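You operate a simulated robot arm through the tools that you are given. There is no shell and no other tool. Be economical: measure what you need, move in short steps, check, and stop when the job is done.

You are at the controls of a simulated two-armed robot. One attempt, no reset.

TASK
Take the red tea towel from the stone counter and lay it out flat on the top of the oak linen table.

The check looks at the end state, three seconds after you hand in, the way a careful person would. Anything else that was tipped, shoved, dropped, spilled or broken makes it a failure. Flat cloth is picked up by pressing the open fingertips on it (5 to 10 N) and closing them slowly along it; thin cloth reads only 2 to 8 mm in the jaws.

THE ROBOT
Two 6-joint arms with three-finger grippers on one trunk, on a base that drives. Base frame: it is fixed to the floor where the robot stands at the start and does not move with it; the origin is under the middle of the robot, x ahead of it, y to its left, z up; the surface under the hand at the start is at about z = 1100. Readings come in mm, degrees, newtons and seconds.
The left shoulder is at the start at [40, 148, 1342], the right one opposite. With the tool pointing down near the work surface each hand reaches from about 600 to 600 mm from the robot's upright axis, wherever it stands, measured 20 degrees to its own side. Places, roughly: top of the oak linen table [-1700, 200, 800]. Payload 2.69 kg a hand.
The TCP of each hand is the grasp point between the finger pads, 29 mm short of the fingertips. In the tool frame z runs along the fingers and y along their closing line. The gripper opens to 120 mm. The gripper's body begins 78 mm behind the TCP.
Orientation is that of the tool frame in the base frame, as a unit quaternion [w, x, y, z]. With the fingers straight down and closing along the base's y, the tool's x points along the base's -x, its y along +y and its z along -z.

THE INTERFACE
- The arms move only by the tool play_rows. It takes "left_commands", "right_commands" or both (then of equal length, played together; a hand with none holds still); each is a list of rows, each a list of 7 numbers: the turn, a rotation vector about the tool's x, y, z in units of 4 degrees (1.0 is 4 degrees), then the shift along the tool's x, y, z in units of 25 mm (1.0 is 25 mm), then the gripper command, from -1 (fully open) to 1 (shut), values between in proportion. In form: [[ax, ay, az, tx, ty, tz, gripper], ...]. A call has 1 to 12 rows; each row shifts and turns the commanded pose from where the row before left it, along the tool's axes as they then stand. A call with a number of a shift or a turn outside -1 to 1 is refused whole. Rows are played at 5 a second. More than 50 mm and 8.6 degrees between two rows, or a gripper value outside its range, and nothing of the call is played. A pose out of reach is approached as far as the arm can. The call stops where the force on the tool passes 40 N (or 10 N more than at its start, if that is more) or the arm is blocked; 0.2 s more then pass. The fingers move at their own pace and stop on an object; they squeeze with about 40 N. The grip force told is the motor's: it shows also when the fingers shut on nothing. Time passes only in rows, and 0.2 s behind the last, so rows that do not move let the fingers close. The reply holds the time, the measured pose of the TCP, the force on the tool along the base axes, the opening and the grip force, in the units named above and with some noise, with the torque about the TCP (base axes, N m) and any sound that the robot's microphone picked up, and new pictures: "views" is both (left out), scene, wrist or none (wrist: the cameras of the hands that moved).
- Cameras (640 x 400 px; columns grow to the right, rows downward): "scene" is now at [94.9, 37.1, 1558.9]; the picture's right is [0.43, -0.90, 0.00], its down [-0.63, -0.30, -0.71] and it looks along [0.64, 0.31, -0.70] (base axes); focal length 292 px, centre (320, 200). "left" rides on the left gripper at [63, 0, -104] in its tool frame; the picture's right is [0.00, 1.00, 0.00], its down [-0.83, 0.00, -0.56] and it looks along [-0.56, 0.00, 0.83] (tool axes); focal length 275 px, centre (320, 200). "right" rides on the right gripper at [63, 0, -104] in its tool frame; the picture's right is [0.00, 1.00, 0.00], its down [-0.83, 0.00, -0.56] and it looks along [-0.56, 0.00, 0.83] (tool axes); focal length 275 px, centre (320, 200). There is no depth. A picture from a camera that has moved, and an enlarged one, comes with that camera's place and axes in the base frame and with its lens.
- raise_lower(by): slides the trunk up (or, below 0, down) by that many mm; the arms and the scene camera ride with it, the base frame stays. It gives what a move gives, with no picture.
- roll_base(legs): drives the robot by 1 to 6 legs, each [ahead, turn to the left] in mm and degrees, along the robot's own axes; the way and the turn of a leg run together, so that a leg with both is an arc; at most 1500 mm and 180 degrees a leg. The arms and the cameras ride along, it lands a little off, and it stops where it bumps. It gives what a move gives, and a new picture of the scene camera.
- pan_tilt(pan, tilt): turns the head with the scene camera to pan (to the left, within 86 degrees either way) and tilt (down, from -29 to 69), counted from straight ahead of the robot. It gives what a move gives, and a new picture of the scene camera.
- close_up(camera, box): a new picture of the part [left, top, right, bottom] of that camera's present view, enlarged. It takes no simulated time.
- job_done(): hands the job in; it is judged then, once.

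Go step by step. Nothing tells you exact positions but the pictures and the camera data: compare them with the known pose of the tool, close in by small moves and look again before you grip or let go. The budget is 120 turns and 260 pictures, counting those below and the enlarged ones. Unless the task says otherwise, let go and move clear before handing in, and close with one line.

The tools are called after ">>>" by a JSON object that holds its "api" and its "payload". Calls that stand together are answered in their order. play_rows: Moves the arms, as the interface text tells. Its arguments: {"type":"object","properties":{"left_commands":{"type":"array","items":{"type":"array","items":{"type":"number"}}},"right_commands":{"type":"array","items":{"type":"array","items":{"type":"number"}}},"views":{"type":"string","enum":["both","scene","wrist","none"]}},"required":[]} The other tools are called the same way: raise_lower (by) slides the trunk up or down; roll_base (legs) drives the base; pan_tilt (pan, tilt) turns the head that bears the scene camera; close_up (camera, box) takes an enlarged picture of a part of a camera's view; job_done () hands the job in.

At the start:

```text
t: 0.0
left_tool_pos: [370.4, 343.8, 1148.5]
left_tool_rot: [0.0, 0.0, 1.0, -0.002]
left_ft_force: [0.1, 1.0, 0.5]
left_ft_torque: [-0.02, 0.0, 0.01]
left_finger_gap: 119.9
left_gripper_force: 0.1
right_tool_pos: [538.6, -70.8, 1149.5]
right_tool_rot: [-0.001, -0.001, 1.0, 0.001]
right_ft_force: [0.4, -0.4, 0.0]
right_ft_torque: [0.02, -0.02, 0.01]
right_finger_gap: 119.9
right_gripper_force: 0.1
trunk travel left (down, up): [-469.0, 29.0]
robot x, y, heading: [-1.8, 1.0, 0.1]
head pan, tilt: [25.7, 44.6]
```

scene: 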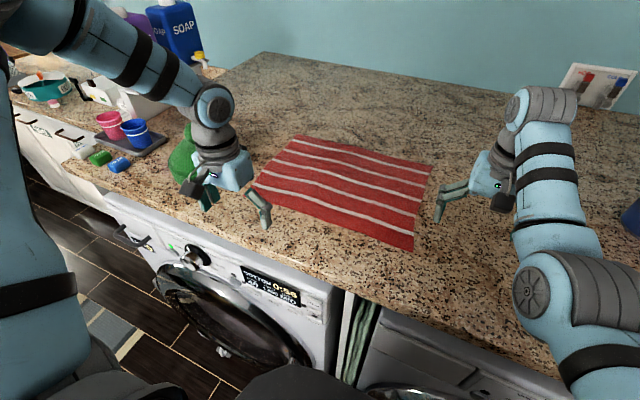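
right: 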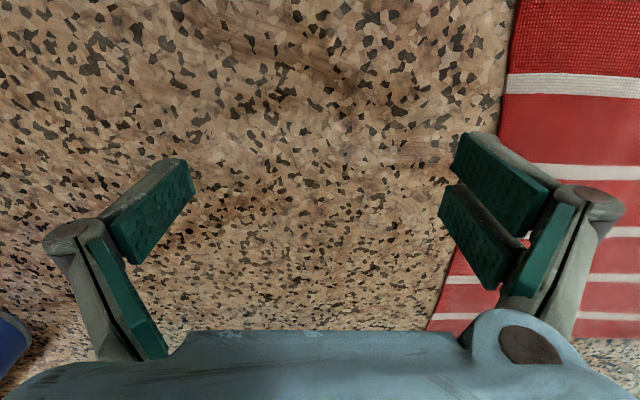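
left: 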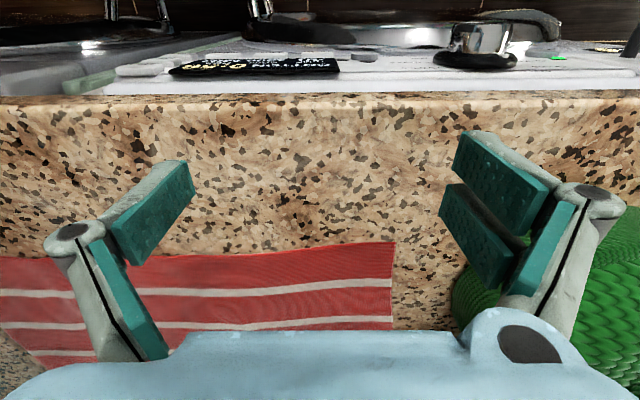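

The towel lies at about x 465–745, y 30–405 on the counter, and a green object stands close to its left edge. I'll narrow both grippers and bring the hands towards the near corners, keeping the left one high so I can see its clearance.

>>> {"api": "play_rows", "payload": {"left_commands": [[0, 0, 0, 0, 0, -1, 0.17], [0, 0, 0, 0, 0, -1, 0.17], [0, 0, 0, -0.5, 0, -0.5, 0.17], [0, 0, 0, -0.5, 0, 0, 0.17], [0, 0, 0, -0.5, 0, 0, 0.17], [0, 0, 0, -0.5, 0, 0, 0.17]], "right_commands": [[0, 0, 0, 0.39, 0.9, -0.1, 0.17], [0, 0, 0, 0.39, 0.9, -0.1, 0.17], [0, 0, 0, 0.39, 0.9, -0.1, 0.17], [0, 0, 0, 0.39, 0.9, -0.1, 0.17], [0, 0, 0, 0.39, 0.9, 0, 0.17], [0, 0, 0, 0.39, 0.9, 0, 0.17]]}}

```text
t: 1.4
left_tool_pos: [393.9, 373.3, 1206.4]
left_tool_rot: [0.001, 0.0, 1.0, -0.002]
left_ft_force: [0.1, 1.0, -1.1]
left_ft_torque: [-0.04, -0.01, 0.02]
left_finger_gap: 49.9
left_gripper_force: 0.1
left hand out of reach, approached as far as the arm can: row 2, 3, 4, 5, 6
right_tool_pos: [520.3, -12.8, 1165.8]
right_tool_rot: [-0.002, 0.0, 1.0, 0.0]
right_ft_force: [-0.5, 0.7, -0.1]
right_ft_torque: [0.03, 0.0, 0.01]
right_finger_gap: 49.9
right_gripper_force: 0.1
right hand out of reach, approached as far as the arm can: row 3, 4, 5, 6
trunk travel left (down, up): [-469.0, 29.0]
robot x, y, heading: [-0.6, 1.4, -0.1]
head pan, tilt: [25.7, 44.6]
camera scene: at [94.9, 37.7, 1558.9], right [0.43, -0.9, 0.0], down [-0.63, -0.3, -0.71], along [0.64, 0.31, -0.7], focal length 292 px, centre (320, 200)
camera right: at [458.4, -11.5, 1270.9], right [0.0, 1.0, 0.0], down [0.83, 0.0, 0.55], along [0.55, 0.0, -0.83], focal length 275 px, centre (320, 200)
camera left: at [331.1, 373.3, 1310.8], right [0.0, 1.0, 0.0], down [0.83, 0.0, 0.56], along [0.56, -0.01, -0.83], focal length 275 px, centre (320, 200)
```

scene: 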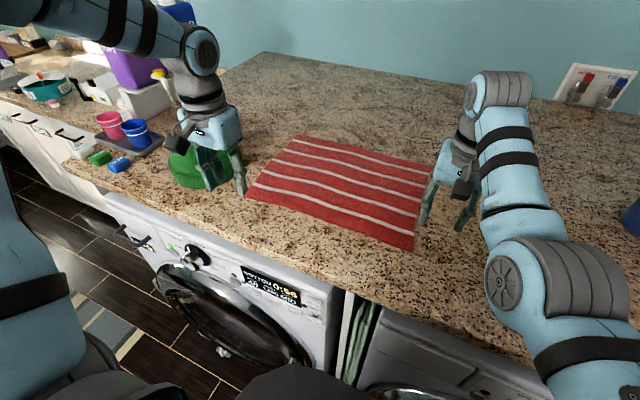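
right: 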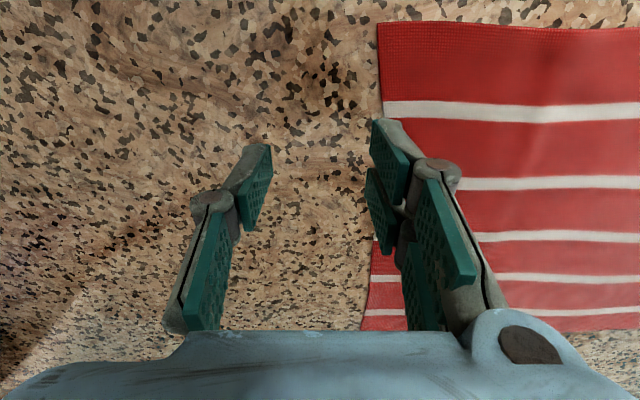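
left: 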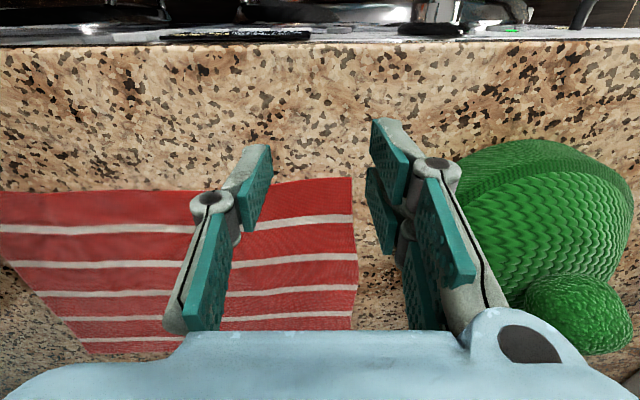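

The reach band is narrow: both hands were stopped short. It suits me better to stand centred on the towel (y ≈ 217), so I'll back off in free space and shift the base to the left.

>>> {"api": "roll_base", "payload": {"legs": [[-300, 0], [0, -30], [-434, 0], [0, 30]]}}

```text
t: 8.6
left_tool_pos: [-285.8, 586.8, 1207.7]
left_tool_rot: [0.0, -0.003, 1.0, -0.002]
left_ft_force: [-0.8, -0.4, 0.2]
left_ft_torque: [0.03, 0.02, 0.0]
left_finger_gap: 50.0
left_gripper_force: 0.2
right_tool_pos: [-156.7, 205.0, 1165.1]
right_tool_rot: [-0.002, -0.003, 1.0, 0.001]
right_ft_force: [-0.4, -0.5, 0.3]
right_ft_torque: [0.01, 0.04, 0.01]
right_finger_gap: 49.7
right_gripper_force: 0.1
trunk travel left (down, up): [-469.0, 29.0]
robot x, y, heading: [-675.8, 213.1, 0.2]
head pan, tilt: [25.7, 44.6]
camera scene: at [-582.8, 250.5, 1558.9], right [0.44, -0.9, 0.0], down [-0.63, -0.31, -0.71], along [0.64, 0.31, -0.7], focal length 292 px, centre (320, 200)
```

scene: 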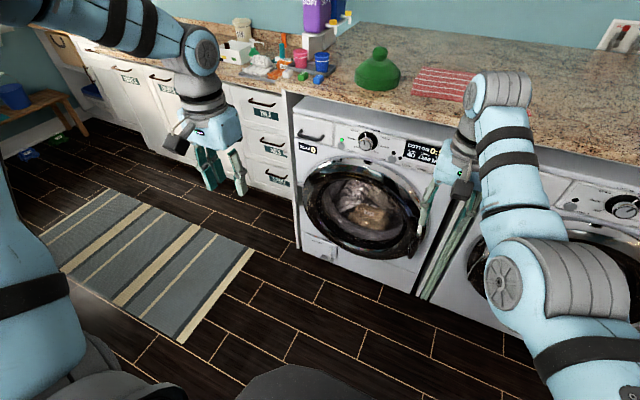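

The base landed where I wanted it, about (-676, 213). Now I'll test the hands in free space at the symmetric sweet spot, about 560 ahead and ±155 to the sides.

>>> {"api": "play_rows", "payload": {"left_commands": [[0, 0, 0, -0.68, -0.876, 0.2, 0.17], [0, 0, 0, -0.68, -0.876, 0.2, 0.17], [0, 0, 0, -0.68, -0.876, 0.2, 0.17], [0, 0, 0, -0.68, -0.876, 0.2, 0.17], [0, 0, 0, -0.68, -0.876, 0.2, 0.17], [0, 0, 0, -0.68, -0.876, 0.2, 0.17], [0, 0, 0, -0.68, -0.876, 0.2, 0.17], [0, 0, 0, -0.68, -0.876, 0.2, 0.17], [0, 0, 0, -0.68, -0.876, 0.2, 0.17], [0, 0, 0, -0.68, -0.876, 0.2, 0.17]], "right_commands": [[0, 0, 0, -0.164, -0.588, 0.02, 0.17], [0, 0, 0, -0.164, -0.588, 0.02, 0.17], [0, 0, 0, -0.164, -0.588, 0.02, 0.17], [0, 0, 0, -0.164, -0.588, 0.02, 0.17], [0, 0, 0, -0.164, -0.588, 0.02, 0.17], [0, 0, 0, -0.164, -0.588, 0.02, 0.17], [0, 0, 0, -0.164, -0.588, 0.02, 0.17], [0, 0, 0, -0.164, -0.588, 0.02, 0.17], [0, 0, 0, -0.164, -0.588, 0.02, 0.17], [0, 0, 0, -0.164, -0.588, 0.02, 0.17]], "views": "none"}}

>>> {"api": "pan_tilt", "payload": {"pan": 0, "tilt": 35}}

```text
t: 10.8
left_tool_pos: [-293.7, 571.4, 1141.2]
left_tool_rot: [0.002, -0.003, 1.0, -0.001]
left_ft_force: [-0.1, 0.1, 0.1]
left_ft_torque: [0.0, 0.02, 0.02]
left_finger_gap: 50.1
left_gripper_force: 0.1
left hand out of reach, approached as far as the arm can: row 1, 2, 3, 4, 5, 6, 7, 8, 9, 10
right_tool_pos: [-114.2, 59.5, 1159.6]
right_tool_rot: [0.0, -0.002, 1.0, 0.001]
right_ft_force: [-0.3, -0.6, 0.3]
right_ft_torque: [0.0, 0.02, 0.0]
right_finger_gap: 50.0
right_gripper_force: 0.0
right hand out of reach, approached as far as the arm can: row 2
trunk travel left (down, up): [-469.0, 29.0]
robot x, y, heading: [-677.7, 215.3, -0.0]
head pan, tilt: [25.7, 44.6]
```

```text
t: 11.7
left_tool_pos: [-293.8, 572.3, 1141.1]
left_tool_rot: [0.002, -0.002, 1.0, -0.002]
left_ft_force: [-0.1, 0.1, 0.1]
left_ft_torque: [0.01, -0.02, 0.03]
left_finger_gap: 49.6
left_gripper_force: 0.2
right_tool_pos: [-114.2, 59.3, 1160.1]
right_tool_rot: [-0.001, -0.002, 1.0, 0.001]
right_ft_force: [0.7, 0.2, 0.2]
right_ft_torque: [0.0, 0.03, 0.0]
right_finger_gap: 49.9
right_gripper_force: 0.0
trunk travel left (down, up): [-469.0, 29.0]
robot x, y, heading: [-679.6, 215.3, 0.3]
head pan, tilt: [0.0, 35.0]
camera scene: at [-569.0, 216.5, 1573.1], right [0.01, -1.0, 0.0], down [-0.57, 0.0, -0.82], along [0.82, 0.0, -0.57], focal length 292 px, centre (320, 200)
```

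scene: 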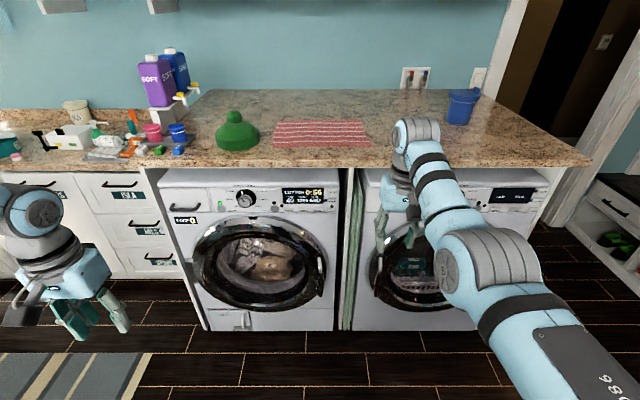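

The right hand reached (565, -156), but the left is stuck at its inner limit. I'll try moving the left straight ahead first, then inward.

>>> {"api": "play_rows", "payload": {"left_commands": [[0, 0, 0, 0, 0, 0, 0.17], [0, 0, 0, -0.8, 0.3, 0, 0.17], [0, 0, 0, -0.8, 0.3, 0, 0.17], [0, 0, 0, -0.8, 0.3, 0, 0.17], [0, 0, 0, -0.8, 0, 0, 0.17], [0, 0, 0, -0.8, 0, 0, 0.17]], "views": "scene"}}

```text
t: 13.1
left_tool_pos: [-237.6, 631.7, 1141.0]
left_tool_rot: [0.001, -0.003, 1.0, -0.003]
left_ft_force: [-0.1, 0.2, 0.7]
left_ft_torque: [0.03, 0.04, 0.03]
left_finger_gap: 49.8
left_gripper_force: 0.0
left hand out of reach, approached as far as the arm can: row 2, 3, 4, 5, 6
right_tool_pos: [-112.6, 59.9, 1160.5]
right_tool_rot: [-0.002, -0.002, 1.0, 0.0]
right_ft_force: [-0.1, -0.5, 0.7]
right_ft_torque: [0.0, 0.0, -0.07]
right_finger_gap: 49.6
right_gripper_force: 0.0
trunk travel left (down, up): [-469.0, 29.0]
robot x, y, heading: [-677.7, 209.6, 0.4]
head pan, tilt: [0.0, 35.0]
camera scene: at [-568.4, 216.8, 1573.1], right [0.0, -1.0, 0.0], down [-0.57, 0.0, -0.82], along [0.82, 0.0, -0.57], focal length 292 px, centre (320, 200)
```

scene: 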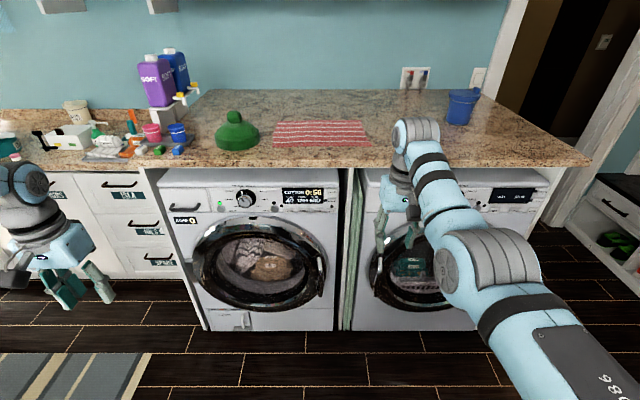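

The left arm seems bounded in azimuth by a joint limit. I'll test whether turning the tool about its own axis frees it to move inward.

>>> {"api": "play_rows", "payload": {"left_commands": [[0, 0, 1, 0, 0, 0, 0.17], [0, 0, 1, 0, 0, 0, 0.17], [0, 0, 1, 0, 0, 0, 0.17], [0, 0, 1, 0, 0, 0, 0.17], [0, 0, 1, 0, 0, 0, 0.17], [0, 0, 1, 0, 0, 0, 0.17], [0, 0, 0, 0, -1, 0, 0.17], [0, 0, 0, 0, -1, 0, 0.17], [0, 0, 0, 0, -1, 0, 0.17], [0, 0, 0, 0, -1, 0, 0.17], [0, 0, 0, 0, -1, 0, 0.17]], "views": "none"}}

```text
t: 15.5
left_tool_pos: [-319.5, 550.3, 1138.8]
left_tool_rot: [0.002, 0.206, 0.979, -0.002]
left_ft_force: [-0.4, -0.3, 0.5]
left_ft_torque: [0.01, -0.01, -0.04]
left_finger_gap: 49.4
left_gripper_force: 0.0
left hand out of reach, approached as far as the arm can: row 7, 8, 9, 10, 11
right_tool_pos: [-114.2, 59.4, 1160.8]
right_tool_rot: [-0.001, -0.003, 1.0, 0.001]
right_ft_force: [0.2, -0.1, 0.3]
right_ft_torque: [-0.01, -0.03, 0.03]
right_finger_gap: 49.5
right_gripper_force: 0.0
trunk travel left (down, up): [-469.0, 29.0]
robot x, y, heading: [-675.7, 212.9, 0.4]
head pan, tilt: [0.0, 35.0]
```

Yaw makes no difference: the left hand is bounded along a 45° line from its shoulder. Let me look at the arm itself to understand its posture.

>>> {"api": "pan_tilt", "payload": {"pan": 60, "tilt": 30}}

>>> {"api": "pan_tilt", "payload": {"pan": -55, "tilt": 30}}

```text
t: 16.8
left_tool_pos: [-318.2, 551.5, 1138.6]
left_tool_rot: [0.003, 0.206, 0.979, -0.003]
left_ft_force: [0.9, -0.6, -0.9]
left_ft_torque: [-0.04, 0.01, 0.01]
left_finger_gap: 49.9
left_gripper_force: 0.0
right_tool_pos: [-113.5, 59.8, 1160.5]
right_tool_rot: [-0.001, -0.003, 1.0, 0.001]
right_ft_force: [0.3, -0.1, 0.0]
right_ft_torque: [-0.02, 0.0, 0.0]
right_finger_gap: 50.0
right_gripper_force: 0.0
trunk travel left (down, up): [-469.0, 29.0]
robot x, y, heading: [-673.1, 215.2, 0.2]
head pan, tilt: [60.0, 30.0]
camera scene: at [-612.1, 294.5, 1580.9], right [0.87, -0.5, 0.0], down [-0.25, -0.43, -0.87], along [0.43, 0.75, -0.5], focal length 292 px, centre (320, 200)
```

scene: 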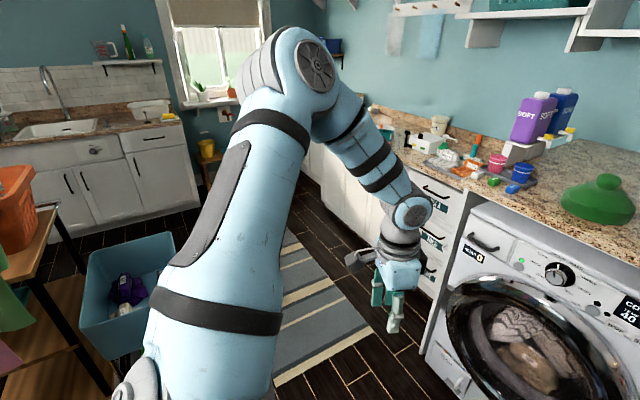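

```text
t: 18.8
left_tool_pos: [-319.5, 550.8, 1136.9]
left_tool_rot: [0.002, 0.205, 0.979, -0.002]
left_ft_force: [0.3, 0.5, -0.1]
left_ft_torque: [0.03, 0.02, -0.01]
left_finger_gap: 49.9
left_gripper_force: 0.0
right_tool_pos: [-114.5, 59.7, 1159.2]
right_tool_rot: [0.0, -0.002, 1.0, 0.001]
right_ft_force: [-0.4, -0.3, 0.0]
right_ft_torque: [0.0, -0.02, -0.01]
right_finger_gap: 50.0
right_gripper_force: 0.1
trunk travel left (down, up): [-469.0, 29.0]
robot x, y, heading: [-678.2, 216.7, 0.2]
head pan, tilt: [-55.0, 30.0]
camera scene: at [-604.7, 142.2, 1580.9], right [-0.82, -0.58, 0.0], down [-0.29, 0.41, -0.87], along [0.5, -0.71, -0.5], focal length 292 px, centre (320, 200)
```

scene: 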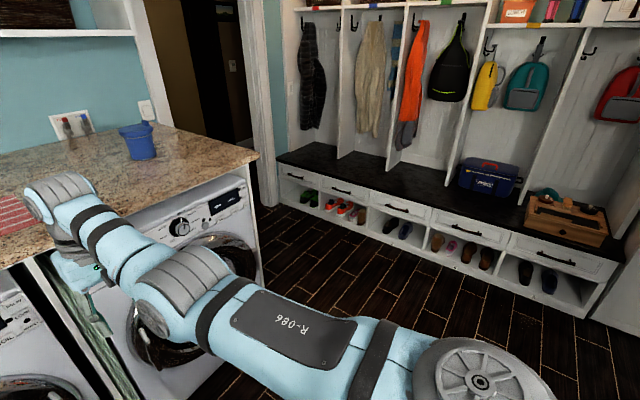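

Both arms have limited shoulder pans: the left hand can't go inward of a 45° line and the right can't pass about 16° inward. I'll check how close to the body the left can slide along its line, after turning it 24° the other way.

>>> {"api": "play_rows", "payload": {"left_commands": [[0, 0, -1, 0, 0, 0, 0.17], [0, 0, -1, 0, 0, 0, 0.17], [0, 0, -1, 0, 0, 0, 0.17], [0, 0, -1, 0, 0, 0, 0.17], [0, 0, -1, 0, 0, 0, 0.17], [0, 0, -1, 0, 0, 0, 0.17], [0, 0, -1, 0, 0, 0, 0.17], [0, 0, -1, 0, 0, 0, 0.17], [0, 0, -1, 0, 0, 0, 0.17], [0, 0, -1, 0, 0, 0, 0.17], [0, 0, -1, 0, 0, 0, 0.17], [0, 0, -1, 0, 0, 0, 0.17]], "views": "none"}}

>>> {"api": "play_rows", "payload": {"left_commands": [[0, 0, 0, 0.8, -0.31, 0, 0.17], [0, 0, 0, 0.8, -0.31, 0, 0.17], [0, 0, 0, 0.8, -0.31, 0, 0.17], [0, 0, 0, 0.8, -0.31, 0, 0.17], [0, 0, 0, 0.8, -0.31, 0, 0.17]], "views": "none"}}

```text
t: 21.4
left_tool_pos: [-319.4, 552.1, 1140.5]
left_tool_rot: [0.001, -0.21, 0.978, -0.003]
left_ft_force: [0.0, 0.0, 0.0]
left_ft_torque: [-0.05, 0.02, -0.02]
left_finger_gap: 49.6
left_gripper_force: 0.1
right_tool_pos: [-112.7, 58.6, 1160.6]
right_tool_rot: [-0.001, -0.003, 1.0, 0.001]
right_ft_force: [1.0, 0.3, -0.2]
right_ft_torque: [0.0, 0.0, 0.02]
right_finger_gap: 49.9
right_gripper_force: 0.2
trunk travel left (down, up): [-469.0, 29.0]
robot x, y, heading: [-679.4, 214.6, 0.4]
head pan, tilt: [-55.0, 30.0]
```

```text
t: 22.6
left_tool_pos: [-410.2, 497.9, 1140.1]
left_tool_rot: [0.001, -0.211, 0.978, -0.003]
left_ft_force: [-0.8, -0.7, -0.8]
left_ft_torque: [0.01, 0.0, 0.0]
left_finger_gap: 49.6
left_gripper_force: 0.1
left hand out of reach, approached as far as the arm can: row 1, 2, 3, 4, 5
right_tool_pos: [-114.4, 59.6, 1161.9]
right_tool_rot: [0.0, -0.003, 1.0, 0.0]
right_ft_force: [-0.7, -0.1, -0.1]
right_ft_torque: [0.01, 0.0, 0.0]
right_finger_gap: 49.5
right_gripper_force: 0.0
trunk travel left (down, up): [-469.0, 29.0]
robot x, y, heading: [-677.1, 211.2, 0.4]
head pan, tilt: [-55.0, 30.0]
```

The limits turn out to be azimuth ≥31° for the left hand and ≤16° for the right, so straight-down hands can't get close enough together. Leaning both hands inward about their closing axis should fix that, so I'll turn them to close along the depth direction.

>>> {"api": "play_rows", "payload": {"left_commands": [[0, 0, -1, 0, 0, 0, 0.17], [0, 0, -1, 0, 0, 0, 0.17], [0, 0, -1, 0, 0, 0, 0.17], [0, 0, -1, 0, 0, 0, 0.17], [0, 0, -1, 0, 0, 0, 0.17], [0, 0, -1, 0, 0, 0, 0.17], [0, 0, -1, 0, 0, 0, 0.17], [0, 0, -1, 0, 0, 0, 0.17], [0, 0, -1, 0, 0, 0, 0.17], [0, 0, -1, 0, 0, 0, 0.17], [0, 0, -1, 0, 0, 0, 0.17], [0, 0, -1, 0, 0, 0, 0.17]], "right_commands": [[0, 0, 1, 0, 0, 0, 0.17], [0, 0, 1, 0, 0, 0, 0.17], [0, 0, 1, 0, 0, 0, 0.17], [0, 0, 1, 0, 0, 0, 0.17], [0, 0, 1, 0, 0, 0, 0.17], [0, 0, 1, 0, 0, 0, 0.17], [0, 0, 1, 0, 0, 0, 0.17], [0, 0, 1, 0, 0, 0, 0.17], [0, 0, 1, 0, 0, 0, 0.17], [0, 0, 1, 0, 0, 0, 0.17], [0, 0, 1, 0, 0, 0, 0.17], [0, 0, 1, 0, 0, 0, 0.17]], "views": "none"}}

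>>> {"api": "play_rows", "payload": {"left_commands": [[0, 0, -1, 0, 0, 0, 0.17], [0, 0, -1, 0, 0, 0, 0.17], [0, 0, -1, 0, 0, 0, 0.17], [0, 0, -1, 0, 0, 0, 0.17], [0, 0, -0.5, 0, 0, 0, 0.17], [0, 0, 0, 0, 1, 0, 0.17], [0, 0, 0, 0, 1, 0, 0.17], [0, 0, 0, 0, 1, 0, 0.17], [0, 0, 0, -0.8, 1, 0, 0.17], [0, 0, 0, -0.8, 1, 0, 0.17], [0, 0, 0, -0.8, 1, 0, 0.17]], "right_commands": [[0, 0, 1, 0, 0, 0, 0.17], [0, 0, 1, 0, 0, 0, 0.17], [0, 0, 1, 0, 0, 0, 0.17], [0, 0, 1, 0, 0, 0, 0.17], [0, 0, 1, 0, 0, 0, 0.17], [0, 0, 1, 0, 0, 0, 0.17], [0, 0, 1, 0, 0, 0, 0.17], [0, 0, 1, 0, 0, 0, 0.17], [0, 0, 1, 0, 0, 0, 0.17], [0, 0, 1, 0, 0, 0, 0.17], [0, 0, 0.5, 0, 0, 0, 0.17]], "views": "none"}}

```text
t: 25.2
left_tool_pos: [-406.7, 499.6, 1140.1]
left_tool_rot: [0.0, -0.59, 0.807, -0.002]
left_ft_force: [-0.3, -0.4, 0.6]
left_ft_torque: [0.04, 0.03, -0.02]
left_finger_gap: 49.7
left_gripper_force: 0.1
right_tool_pos: [-112.5, 59.5, 1160.5]
right_tool_rot: [-0.002, 0.405, 0.914, -0.001]
right_ft_force: [-0.2, 0.2, -0.5]
right_ft_torque: [0.01, 0.04, -0.01]
right_finger_gap: 49.8
right_gripper_force: 0.2
trunk travel left (down, up): [-469.0, 29.0]
robot x, y, heading: [-677.0, 215.7, 0.3]
head pan, tilt: [-55.0, 30.0]
```

```text
t: 27.6
left_tool_pos: [-444.2, 545.2, 1153.9]
left_tool_rot: [-0.001, 0.708, -0.706, -0.001]
left_ft_force: [0.3, -0.2, 0.3]
left_ft_torque: [0.05, 0.06, 0.03]
left_finger_gap: 50.1
left_gripper_force: 0.1
left hand out of reach, approached as far as the arm can: row 6, 7, 8, 9, 10, 11
right_tool_pos: [-112.8, 56.5, 1159.6]
right_tool_rot: [-0.003, 0.706, 0.708, 0.0]
right_ft_force: [-0.4, 0.0, 0.4]
right_ft_torque: [0.04, 0.0, 0.0]
right_finger_gap: 49.9
right_gripper_force: 0.1
trunk travel left (down, up): [-469.0, 29.0]
robot x, y, heading: [-675.9, 216.2, 0.0]
head pan, tilt: [-55.0, 30.0]
```

I'd sent the left hand the wrong way: its closing axis now points backward. I'll move it ahead to about 440 in front of its shoulder.

>>> {"api": "play_rows", "payload": {"left_commands": [[0, 0, 0, -0.4, -0.8, 0, 0.17], [0, 0, 0, -0.4, -0.9, 0, 0.17], [0, 0, 0, -0.4, -0.9, 0, 0.17], [0, 0, 0, -0.3, -0.9, 0, 0.17], [0, 0, 0, -0.3, -0.9, 0, 0.17], [0, 0, 0, -0.3, -0.9, 0, 0.17], [0, 0, 0, -0.3, -0.9, 0, 0.17], [0, 0, 0, -0.3, -0.9, 0, 0.17], [0, 0, 0, -0.3, -0.9, 0, 0.17], [0, 0, 0, -0.3, -0.9, 0, 0.17], [0, 0, 0, -0.3, -0.9, 0, 0.17]], "views": "none"}}

>>> {"api": "play_rows", "payload": {"left_commands": [[0, 1, 0, 0, 0, 0, 0.17], [0, 1, 0, 0, 0, 0, 0.17], [0, 1, 0, 0, 0, 0, 0.17], [0, 1, 0, 0, 0, 0, 0.17], [0, 0, 0, 0.8, 0, 0.22, 0.17], [0, 0, 0, 0.8, 0, 0.22, 0.17], [0, 0, 0, 0.8, 0, 0.22, 0.17], [0, 0, 0, 0.8, 0, 0.22, 0.17]], "right_commands": [[0, 1, 0, 0, 0, 0, 0.17], [0, 1, 0, 0, 0, 0, 0.17], [0, 1, 0, 0, 0, 0, 0.17], [0, 1, 0, 0, 0, 0, 0.17], [0, 0, 0, 0, -0.9, 0, 0.17], [0, 0, 0, 0, -0.9, 0, 0.17], [0, 0, 0, 0, -0.9, 0, 0.17], [0, 0, 0, 0, -0.9, 0, 0.17]], "views": "none"}}

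```text
t: 30.0
left_tool_pos: [-336.8, 697.7, 1099.6]
left_tool_rot: [0.0, 0.709, -0.705, 0.004]
left_ft_force: [-0.2, 1.0, 0.2]
left_ft_torque: [-0.04, -0.01, 0.01]
left_finger_gap: 49.9
left_gripper_force: 0.0
left hand out of reach, approached as far as the arm can: row 2, 3, 4, 5, 6, 7, 8, 9, 10, 11
right_tool_pos: [-113.6, 59.4, 1159.6]
right_tool_rot: [-0.001, 0.706, 0.709, 0.0]
right_ft_force: [0.2, -0.3, 0.9]
right_ft_torque: [0.0, -0.01, -0.02]
right_finger_gap: 49.8
right_gripper_force: 0.2
trunk travel left (down, up): [-469.0, 29.0]
robot x, y, heading: [-677.9, 215.9, 0.2]
head pan, tilt: [-55.0, 30.0]
```

```text
t: 31.8
left_tool_pos: [-337.9, 613.7, 1099.5]
left_tool_rot: [0.098, 0.701, -0.699, 0.1]
left_ft_force: [0.3, 0.1, 0.9]
left_ft_torque: [0.01, 0.01, -0.05]
left_finger_gap: 49.7
left_gripper_force: 0.0
right_tool_pos: [-123.1, 62.1, 1148.7]
right_tool_rot: [-0.101, 0.699, 0.701, 0.098]
right_ft_force: [0.0, -0.6, -0.3]
right_ft_torque: [-0.02, -0.01, 0.0]
right_finger_gap: 49.9
right_gripper_force: 0.0
right hand out of reach, approached as far as the arm can: row 5, 6, 7, 8
trunk travel left (down, up): [-469.0, 29.0]
robot x, y, heading: [-678.1, 217.3, 0.4]
head pan, tilt: [-55.0, 30.0]
```

Height relative to the shoulder seems to matter, since lower is easier. I'll raise the trunk fully and probe the left hand forward at counter height with its present lean.

>>> {"api": "raise_lower", "payload": {"by": 28}}

>>> {"api": "play_rows", "payload": {"left_commands": [[0, 0, 0, 0, -0.8, 0, 0.17], [0, 0, 0, 0, -0.8, 0, 0.17], [0, 0, 0, 0, -0.8, 0, 0.17], [0, 0, 0, 0, -0.8, 0, 0.17], [0, 0, 0, 0, -0.8, 0, 0.17], [0, 0, 0, 0, -0.8, 0, 0.17]], "views": "none"}}

>>> {"api": "pan_tilt", "payload": {"pan": 45, "tilt": 30}}

```text
t: 32.5
left_tool_pos: [-337.6, 613.6, 1127.4]
left_tool_rot: [0.099, 0.701, -0.699, 0.101]
left_ft_force: [0.0, -0.1, -0.3]
left_ft_torque: [0.0, 0.0, 0.03]
left_finger_gap: 49.9
left_gripper_force: 0.1
right_tool_pos: [-124.2, 64.2, 1175.6]
right_tool_rot: [-0.1, 0.698, 0.702, 0.099]
right_ft_force: [-0.1, 0.9, 1.1]
right_ft_torque: [0.03, -0.02, -0.01]
right_finger_gap: 49.7
right_gripper_force: 0.0
trunk travel left (down, up): [-497.0, 1.0]
robot x, y, heading: [-677.6, 213.2, 0.5]
head pan, tilt: [-55.0, 30.0]
```

```text
t: 33.9
left_tool_pos: [-273.7, 630.8, 1074.7]
left_tool_rot: [0.097, 0.702, -0.698, 0.103]
left_ft_force: [0.7, 0.7, -1.3]
left_ft_torque: [0.01, 0.05, 0.01]
left_finger_gap: 49.8
left_gripper_force: 0.0
left hand out of reach, approached as far as the arm can: row 1, 2, 3, 4, 5, 6
right_tool_pos: [-122.2, 62.6, 1174.5]
right_tool_rot: [-0.1, 0.699, 0.702, 0.098]
right_ft_force: [0.4, 0.1, -0.4]
right_ft_torque: [0.02, 0.02, -0.01]
right_finger_gap: 49.8
right_gripper_force: 0.1
trunk travel left (down, up): [-497.0, 1.0]
robot x, y, heading: [-682.9, 212.1, 0.3]
head pan, tilt: [-55.0, 30.0]
```

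```text
t: 35.6
left_tool_pos: [-275.8, 631.6, 1075.5]
left_tool_rot: [0.097, 0.701, -0.699, 0.103]
left_ft_force: [0.1, 0.6, -0.4]
left_ft_torque: [0.0, 0.0, 0.0]
left_finger_gap: 50.0
left_gripper_force: 0.0
right_tool_pos: [-122.6, 62.6, 1176.2]
right_tool_rot: [-0.1, 0.698, 0.702, 0.097]
right_ft_force: [0.8, 0.1, -0.1]
right_ft_torque: [0.02, -0.01, 0.01]
right_finger_gap: 50.0
right_gripper_force: 0.0
trunk travel left (down, up): [-497.0, 1.0]
robot x, y, heading: [-681.5, 213.6, 0.4]
head pan, tilt: [45.0, 30.0]
camera scene: at [-593.3, 280.3, 1607.8], right [0.71, -0.7, 0.0], down [-0.35, -0.35, -0.87], along [0.61, 0.61, -0.5], focal length 292 px, centre (320, 200)
```

scene: 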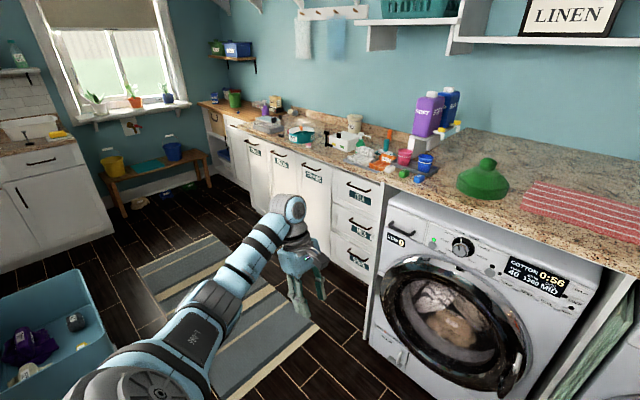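

Now the left elbow has dropped, and the arm mirrors the right arm's posture. I'll try it forward and inward, towards about 500 ahead of the shoulder.

>>> {"api": "play_rows", "payload": {"left_commands": [[0, 0, 0, 0.2, -1, 0, 0.17], [0, 0, 0, 0.2, -1, 0, 0.17], [0, 0, 0, 0.4, -1, 0, 0.17], [0, 0, 0, 0.8, -1, 0, 0.17], [0, 0, 0, 0.8, -1, 0, 0.17], [0, 0, 0, 0.8, -0.4, 0, 0.17], [0, 0, 0, 0.9, 0, 0, 0.17], [0, 0, 0, 0.9, 0, 0, 0.17], [0, 0, 0, 0.9, 0, 0, 0.17]], "views": "scene"}}

```text
t: 37.6
left_tool_pos: [-142.4, 491.0, 1111.9]
left_tool_rot: [0.099, 0.701, -0.699, 0.1]
left_ft_force: [0.4, -0.1, 0.5]
left_ft_torque: [0.02, -0.01, -0.03]
left_finger_gap: 49.7
left_gripper_force: 0.2
left hand out of reach, approached as far as the arm can: row 1, 6
right_tool_pos: [-123.5, 61.1, 1174.3]
right_tool_rot: [-0.101, 0.699, 0.701, 0.098]
right_ft_force: [0.0, 0.0, 0.0]
right_ft_torque: [-0.02, 0.03, 0.0]
right_finger_gap: 49.8
right_gripper_force: 0.0
trunk travel left (down, up): [-497.0, 1.0]
robot x, y, heading: [-673.6, 214.0, 0.7]
head pan, tilt: [45.0, 30.0]
camera scene: at [-593.1, 278.7, 1607.9], right [0.71, -0.7, 0.0], down [-0.35, -0.35, -0.87], along [0.61, 0.62, -0.5], focal length 292 px, centre (320, 200)
```

scene: 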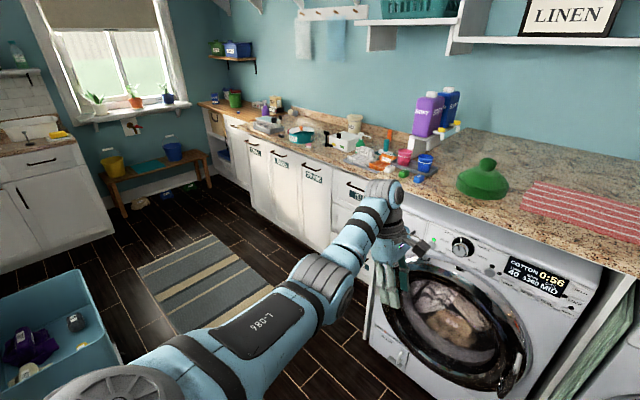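

The left arm now has the same posture as the right, and the reach is good at about 520 ahead of the shoulder. I'll straighten both hands and place them 335 mm apart, about 565 ahead of the robot.

>>> {"api": "play_rows", "payload": {"left_commands": [[0, -1, 0, 0, 0, 0, 0.4], [0, -1, 0, 0, 0, 0, 0.4], [0, -1, 0, 0, 0, 0, 0.4], [0, -1, 0, 0, 0, 0, 0.4], [0, 0, 0, 0.73, -0.2, -0.25, 0.4], [0, 0, 0, 0.73, -0.2, -0.25, 0.4], [0, 0, 0, 0.73, -0.2, -0.25, 0.4], [0, 0, 0, 0.73, -0.2, -0.25, 0.4], [0, 0, 0, 0.73, -0.2, -0.25, 0.4], [0, 0, 0, 0.73, -0.2, -0.25, 0.4]], "right_commands": [[0, -1, 0, 0, 0, 0, 0.4], [0, -1, 0, 0, 0, 0, 0.4], [0, -1, 0, 0, 0, 0, 0.4], [0, -1, 0, 0, 0, 0, 0.4], [0, 0, 0, -0.07, 0.07, 0.17, 0.4], [0, 0, 0, -0.07, 0.07, 0.17, 0.4], [0, 0, 0, -0.07, 0.07, 0.17, 0.4], [0, 0, 0, -0.07, 0.07, 0.17, 0.4], [0, 0, 0, -0.07, 0.07, 0.17, 0.4], [0, 0, 0, -0.07, 0.07, 0.17, 0.4]], "views": "none"}}

>>> {"api": "pan_tilt", "payload": {"pan": 0, "tilt": 40}}

```text
t: 39.9
left_tool_pos: [-113.5, 377.5, 1151.4]
left_tool_rot: [0.001, 0.708, -0.706, 0.001]
left_ft_force: [0.1, -0.4, -0.2]
left_ft_torque: [0.03, 0.01, 0.02]
left_finger_gap: 35.8
left_gripper_force: 0.0
right_tool_pos: [-112.5, 51.7, 1148.7]
right_tool_rot: [-0.002, 0.705, 0.709, -0.001]
right_ft_force: [0.3, 0.6, -0.7]
right_ft_torque: [0.02, -0.05, 0.0]
right_finger_gap: 36.0
right_gripper_force: 0.0
trunk travel left (down, up): [-497.0, 1.0]
robot x, y, heading: [-676.1, 215.8, 0.4]
head pan, tilt: [45.0, 30.0]
```

```text
t: 41.0
left_tool_pos: [-114.3, 378.7, 1150.8]
left_tool_rot: [0.001, 0.709, -0.705, 0.002]
left_ft_force: [-1.1, 1.7, 0.8]
left_ft_torque: [-0.02, -0.02, 0.0]
left_finger_gap: 35.7
left_gripper_force: 0.1
right_tool_pos: [-111.9, 53.3, 1149.6]
right_tool_rot: [-0.001, 0.705, 0.709, -0.001]
right_ft_force: [0.6, 0.3, -0.6]
right_ft_torque: [0.0, 0.02, -0.01]
right_finger_gap: 36.0
right_gripper_force: 0.1
trunk travel left (down, up): [-497.0, 1.0]
robot x, y, heading: [-677.4, 211.0, 0.1]
head pan, tilt: [0.0, 40.0]
camera scene: at [-572.0, 216.5, 1592.5], right [0.01, -1.0, 0.0], down [-0.64, 0.0, -0.77], along [0.77, 0.0, -0.64], focal length 292 px, centre (320, 200)
```

scene: 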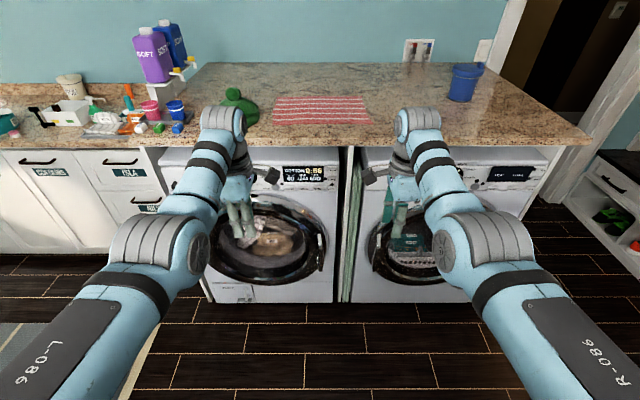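

Both arms are symmetric now, with the hands at y 378 and 52. I'll drive ahead and stop short to check the clearance to the green cactus.

>>> {"api": "roll_base", "payload": {"legs": [[480, 0]]}}

```text
t: 43.8
left_tool_pos: [356.3, 379.5, 1151.2]
left_tool_rot: [-0.001, 0.708, -0.707, 0.004]
left_ft_force: [0.1, -0.3, -0.1]
left_ft_torque: [-0.01, -0.02, -0.01]
left_finger_gap: 35.9
left_gripper_force: 0.1
right_tool_pos: [358.6, 55.0, 1149.5]
right_tool_rot: [-0.001, 0.706, 0.708, 0.001]
right_ft_force: [0.0, 0.8, -0.2]
right_ft_torque: [-0.01, -0.01, 0.02]
right_finger_gap: 35.8
right_gripper_force: 0.0
trunk travel left (down, up): [-497.0, 1.0]
robot x, y, heading: [-204.3, 216.5, 0.4]
head pan, tilt: [0.0, 40.0]
camera scene: at [-102.5, 218.2, 1592.7], right [0.0, -1.0, 0.0], down [-0.64, 0.0, -0.77], along [0.77, 0.0, -0.64], focal length 292 px, centre (320, 200)
```

scene: 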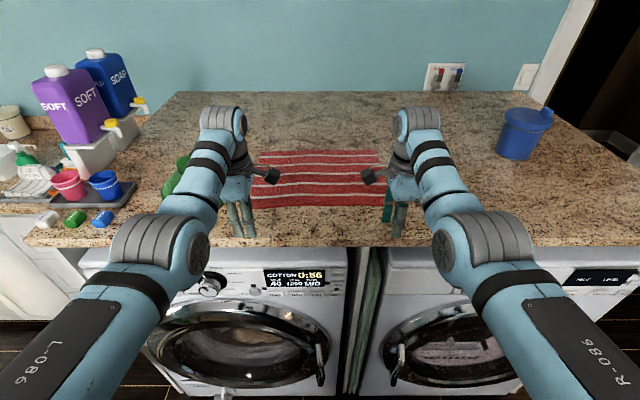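

The hands are at the counter edge. I'll check with the left wrist camera, which looks outward towards the cactus.

>>> {"api": "close_up", "payload": {"camera": "left", "box": [0, 0, 640, 400]}}

```text
1.00 times, centred on (320, 200) of left (not enlarged: the box is as wide or as high as the picture)
camera zoom: at [356.8, 317.0, 1257.0], right [-1.0, 0.0, 0.0], down [0.0, 0.83, 0.55], along [0.0, 0.55, -0.83], focal length 275 px, centre (320, 200)
```

zoom: 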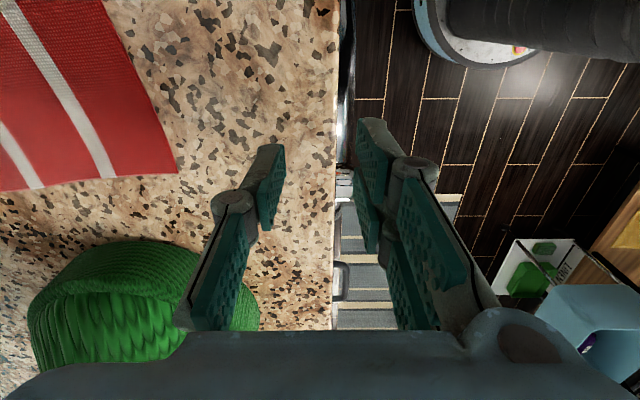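

The cactus's nearest edge is at about y 455, and the left hand only extends to about y 395, so there's room. I'll drive the last 137 mm.

>>> {"api": "roll_base", "payload": {"legs": [[137, 0]]}}

>>> {"api": "close_up", "payload": {"camera": "left", "box": [0, 0, 640, 400]}}

>>> {"api": "close_up", "payload": {"camera": "right", "box": [0, 0, 640, 400]}}

```text
t: 45.1
left_tool_pos: [487.9, 381.8, 1156.8]
left_tool_rot: [-0.003, 0.709, -0.705, 0.006]
left_ft_force: [-0.2, -0.3, -1.2]
left_ft_torque: [0.01, -0.05, 0.0]
left_finger_gap: 36.3
left_gripper_force: 0.1
right_tool_pos: [491.1, 56.5, 1155.2]
right_tool_rot: [0.002, 0.706, 0.709, 0.004]
right_ft_force: [0.4, 0.4, -0.7]
right_ft_torque: [0.04, -0.08, 0.0]
right_finger_gap: 36.0
right_gripper_force: 0.1
trunk travel left (down, up): [-497.0, 1.0]
robot x, y, heading: [-63.8, 216.8, 0.3]
head pan, tilt: [0.0, 40.0]
camera scene: at [27.2, 218.9, 1593.4], right [0.01, -1.0, 0.0], down [-0.64, 0.0, -0.77], along [0.77, 0.0, -0.64], focal length 292 px, centre (320, 200)
```

scene: 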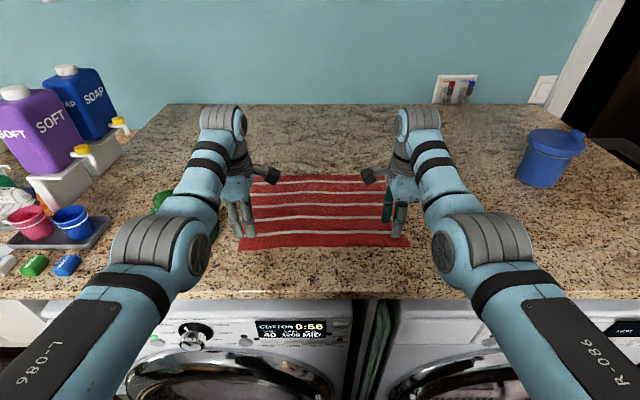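

```text
1.00 times, centred on (320, 200) of left (not enlarged: the box is as wide or as high as the picture)
camera zoom: at [488.0, 318.2, 1261.6], right [-1.0, 0.0, -0.01], down [-0.01, 0.83, 0.55], along [0.01, 0.55, -0.83], focal length 275 px, centre (320, 200)
```

zoom: 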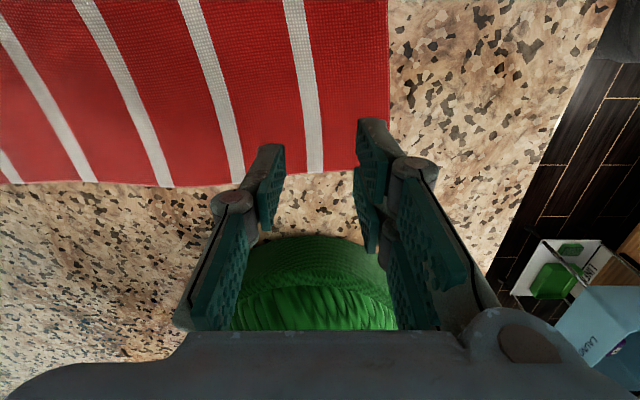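

```text
1.00 times, centred on (320, 200) of right (not enlarged: the box is as wide or as high as the picture)
camera zoom: at [490.6, 119.7, 1260.0], right [1.0, 0.01, 0.01], down [0.0, -0.83, 0.55], along [0.01, -0.55, -0.83], focal length 275 px, centre (320, 200)
```

zoom: 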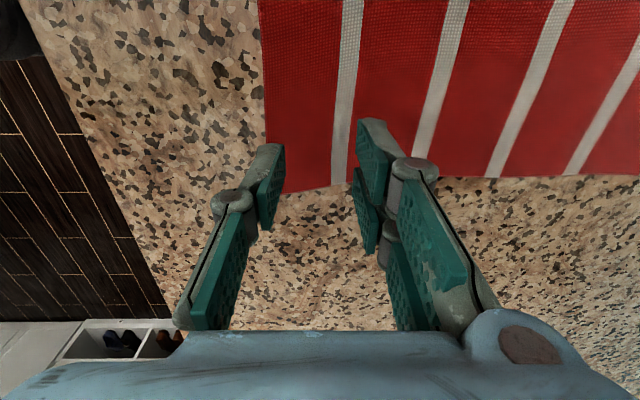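

The near corners are at about (448, 401) and (457, 23). I'll nudge the right hand outward and lower both to just above the cloth.

>>> {"api": "play_rows", "payload": {"left_commands": [[0, 0, 0, 0, 0.1, 0.3, 0.4], [0, 0, 0, 0, 0.1, 0.3, 0.4], [0, 0, 0, 0, 0, 0.28, 0.4], [0, 0, 0, 0, 0, 0, 0.4]], "right_commands": [[0, 0, 0, -0.2, 0, 0.3, 0.4], [0, 0, 0, -0.2, 0, 0.3, 0.4], [0, 0, 0, 0, 0, 0.2, 0.4], [0, 0, 0, 0, 0, 0, 0.4]], "views": "wrist"}}

```text
t: 46.1
left_tool_pos: [493.6, 380.8, 1131.1]
left_tool_rot: [0.0, 0.709, -0.705, 0.002]
left_ft_force: [-0.9, 0.1, 4.7]
left_ft_torque: [0.04, 0.16, 0.05]
left_finger_gap: 37.1
left_gripper_force: 0.7
right_tool_pos: [501.8, 48.0, 1129.5]
right_tool_rot: [-0.001, 0.706, 0.709, 0.001]
right_ft_force: [-0.9, -0.2, 5.1]
right_ft_torque: [-0.01, -0.01, -0.03]
right_finger_gap: 36.0
right_gripper_force: 0.1
trunk travel left (down, up): [-497.0, 1.0]
robot x, y, heading: [-66.2, 218.7, 0.2]
head pan, tilt: [0.0, 40.0]
camera right: at [501.2, 110.4, 1234.7], right [1.0, 0.01, 0.0], down [0.01, -0.83, 0.56], along [0.01, -0.56, -0.83], focal length 275 px, centre (320, 200)
camera left: at [493.6, 318.9, 1234.7], right [-1.0, 0.0, 0.0], down [0.0, 0.83, 0.55], along [0.0, 0.55, -0.83], focal length 275 px, centre (320, 200)
```

right: 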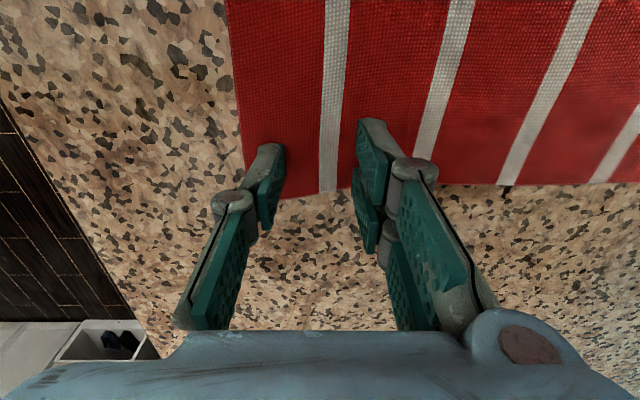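
left: 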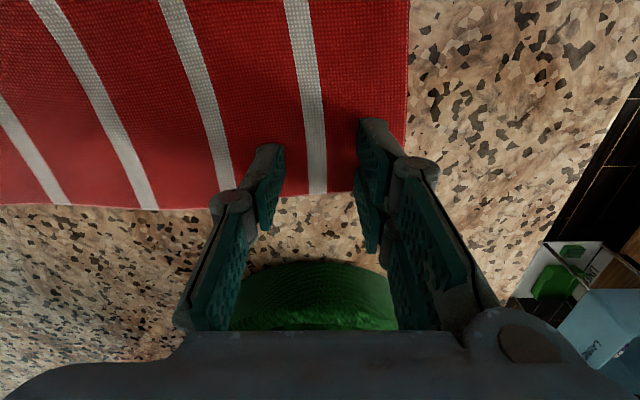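

Both hands touch at about 5 N. I'll press slightly more and close the fingers slowly.

>>> {"api": "play_rows", "payload": {"left_commands": [[0, 0, 0, 0, 0, 0.05, 0.4], [0, 0, 0, 0, 0, 0, 0.46], [0, 0, 0, 0, 0, 0, 0.52], [0, 0, 0, 0, 0, 0, 0.58], [0, 0, 0, 0, 0, 0, 0.64], [0, 0, 0, 0, 0, 0, 0.7], [0, 0, 0, 0, 0, 0, 0.76], [0, 0, 0, 0, 0, 0, 0.82], [0, 0, 0, 0, 0, 0, 0.88], [0, 0, 0, 0, 0, 0, 0.94], [0, 0, 0, 0, 0, 0, 1], [0, 0, 0, 0, 0, 0, 1]], "right_commands": [[0, 0, 0, 0, 0, 0.05, 0.4], [0, 0, 0, 0, 0, 0, 0.46], [0, 0, 0, 0, 0, 0, 0.52], [0, 0, 0, 0, 0, 0, 0.58], [0, 0, 0, 0, 0, 0, 0.64], [0, 0, 0, 0, 0, 0, 0.7], [0, 0, 0, 0, 0, 0, 0.76], [0, 0, 0, 0, 0, 0, 0.82], [0, 0, 0, 0, 0, 0, 0.88], [0, 0, 0, 0, 0, 0, 0.94], [0, 0, 0, 0, 0, 0, 1], [0, 0, 0, 0, 0, 0, 1]], "views": "wrist"}}

```text
t: 48.7
left_tool_pos: [493.0, 380.5, 1129.3]
left_tool_rot: [0.0, 0.709, -0.705, 0.002]
left_ft_force: [-1.6, -1.3, 5.9]
left_ft_torque: [0.06, -0.08, 0.01]
left_finger_gap: 1.8
left_gripper_force: 30.3
right_tool_pos: [499.9, 46.2, 1128.9]
right_tool_rot: [0.0, 0.705, 0.709, 0.001]
right_ft_force: [-0.1, 0.1, 1.1]
right_ft_torque: [-0.02, 0.0, 0.01]
right_finger_gap: 5.5
right_gripper_force: 34.1
trunk travel left (down, up): [-497.0, 1.0]
robot x, y, heading: [-64.0, 218.9, 0.5]
head pan, tilt: [0.0, 40.0]
camera right: at [500.5, 109.5, 1233.4], right [1.0, 0.01, 0.0], down [0.01, -0.83, 0.55], along [0.01, -0.55, -0.83], focal length 275 px, centre (320, 200)
camera left: at [492.2, 317.9, 1232.6], right [-1.0, 0.0, 0.0], down [0.0, 0.83, 0.55], along [0.0, 0.55, -0.83], focal length 275 px, centre (320, 200)
```

right: 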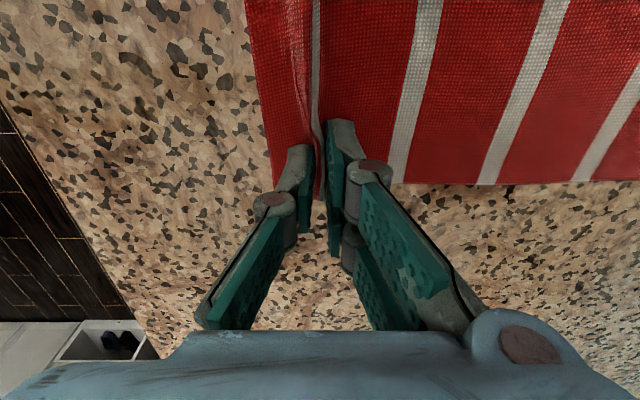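
left: 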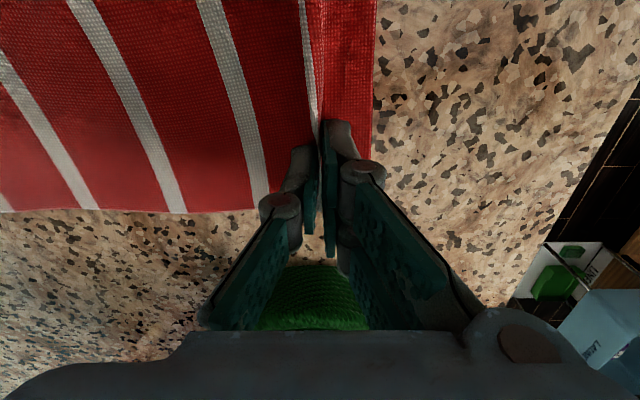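

Both hands show a pinched fold (right 5.5 mm, left 1.8 mm). I'll lift gently by about 50 mm to test the grips.

>>> {"api": "play_rows", "payload": {"left_commands": [[0, 0, 0, 0, 0, -0.4, 1], [0, 0, 0, 0, 0, -0.4, 1], [0, 0, 0, 0, 0, -0.4, 1], [0, 0, 0, 0, 0, -0.4, 1], [0, 0, 0, 0, 0, -0.4, 1]], "right_commands": [[0, 0, 0, 0, 0, -0.4, 1], [0, 0, 0, 0, 0, -0.4, 1], [0, 0, 0, 0, 0, -0.4, 1], [0, 0, 0, 0, 0, -0.4, 1], [0, 0, 0, 0, 0, -0.4, 1]]}}

```text
t: 49.9
left_tool_pos: [492.9, 381.0, 1176.5]
left_tool_rot: [0.0, 0.71, -0.705, 0.002]
left_ft_force: [-1.6, -1.1, -1.0]
left_ft_torque: [0.01, 0.04, -0.01]
left_finger_gap: 3.7
left_gripper_force: 32.3
right_tool_pos: [500.5, 46.1, 1180.6]
right_tool_rot: [0.0, 0.706, 0.709, 0.001]
right_ft_force: [0.1, 0.1, -1.0]
right_ft_torque: [0.0, 0.0, -0.01]
right_finger_gap: 5.4
right_gripper_force: 33.8
trunk travel left (down, up): [-497.0, 1.0]
robot x, y, heading: [-65.2, 216.6, 0.3]
head pan, tilt: [0.0, 40.0]
camera scene: at [40.1, 219.0, 1592.5], right [0.01, -1.0, 0.0], down [-0.64, 0.0, -0.77], along [0.77, 0.0, -0.64], focal length 292 px, centre (320, 200)
camera right: at [500.5, 110.1, 1285.3], right [1.0, 0.01, 0.0], down [0.01, -0.83, 0.55], along [0.01, -0.55, -0.83], focal length 275 px, centre (320, 200)
camera left: at [493.1, 317.9, 1282.7], right [-1.0, 0.0, 0.0], down [0.0, 0.83, 0.55], along [0.0, 0.55, -0.83], focal length 275 px, centre (320, 200)
```

scene: 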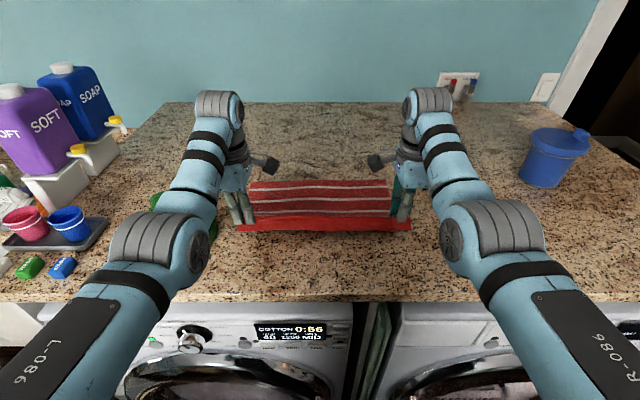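
right: 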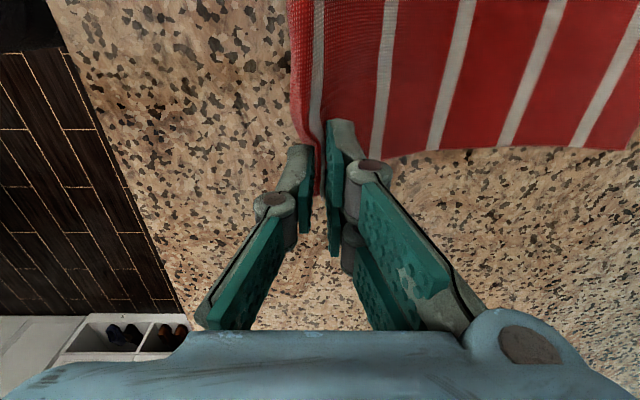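
left: 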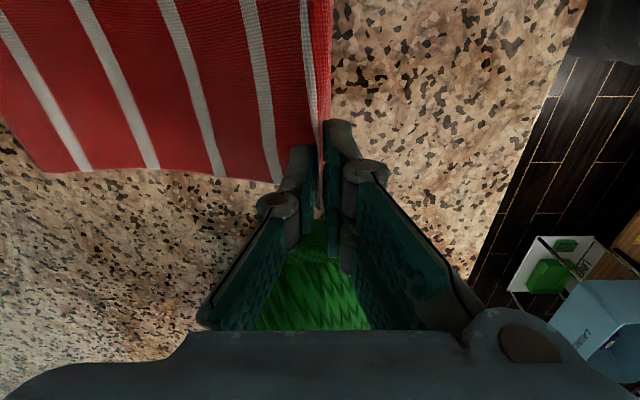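

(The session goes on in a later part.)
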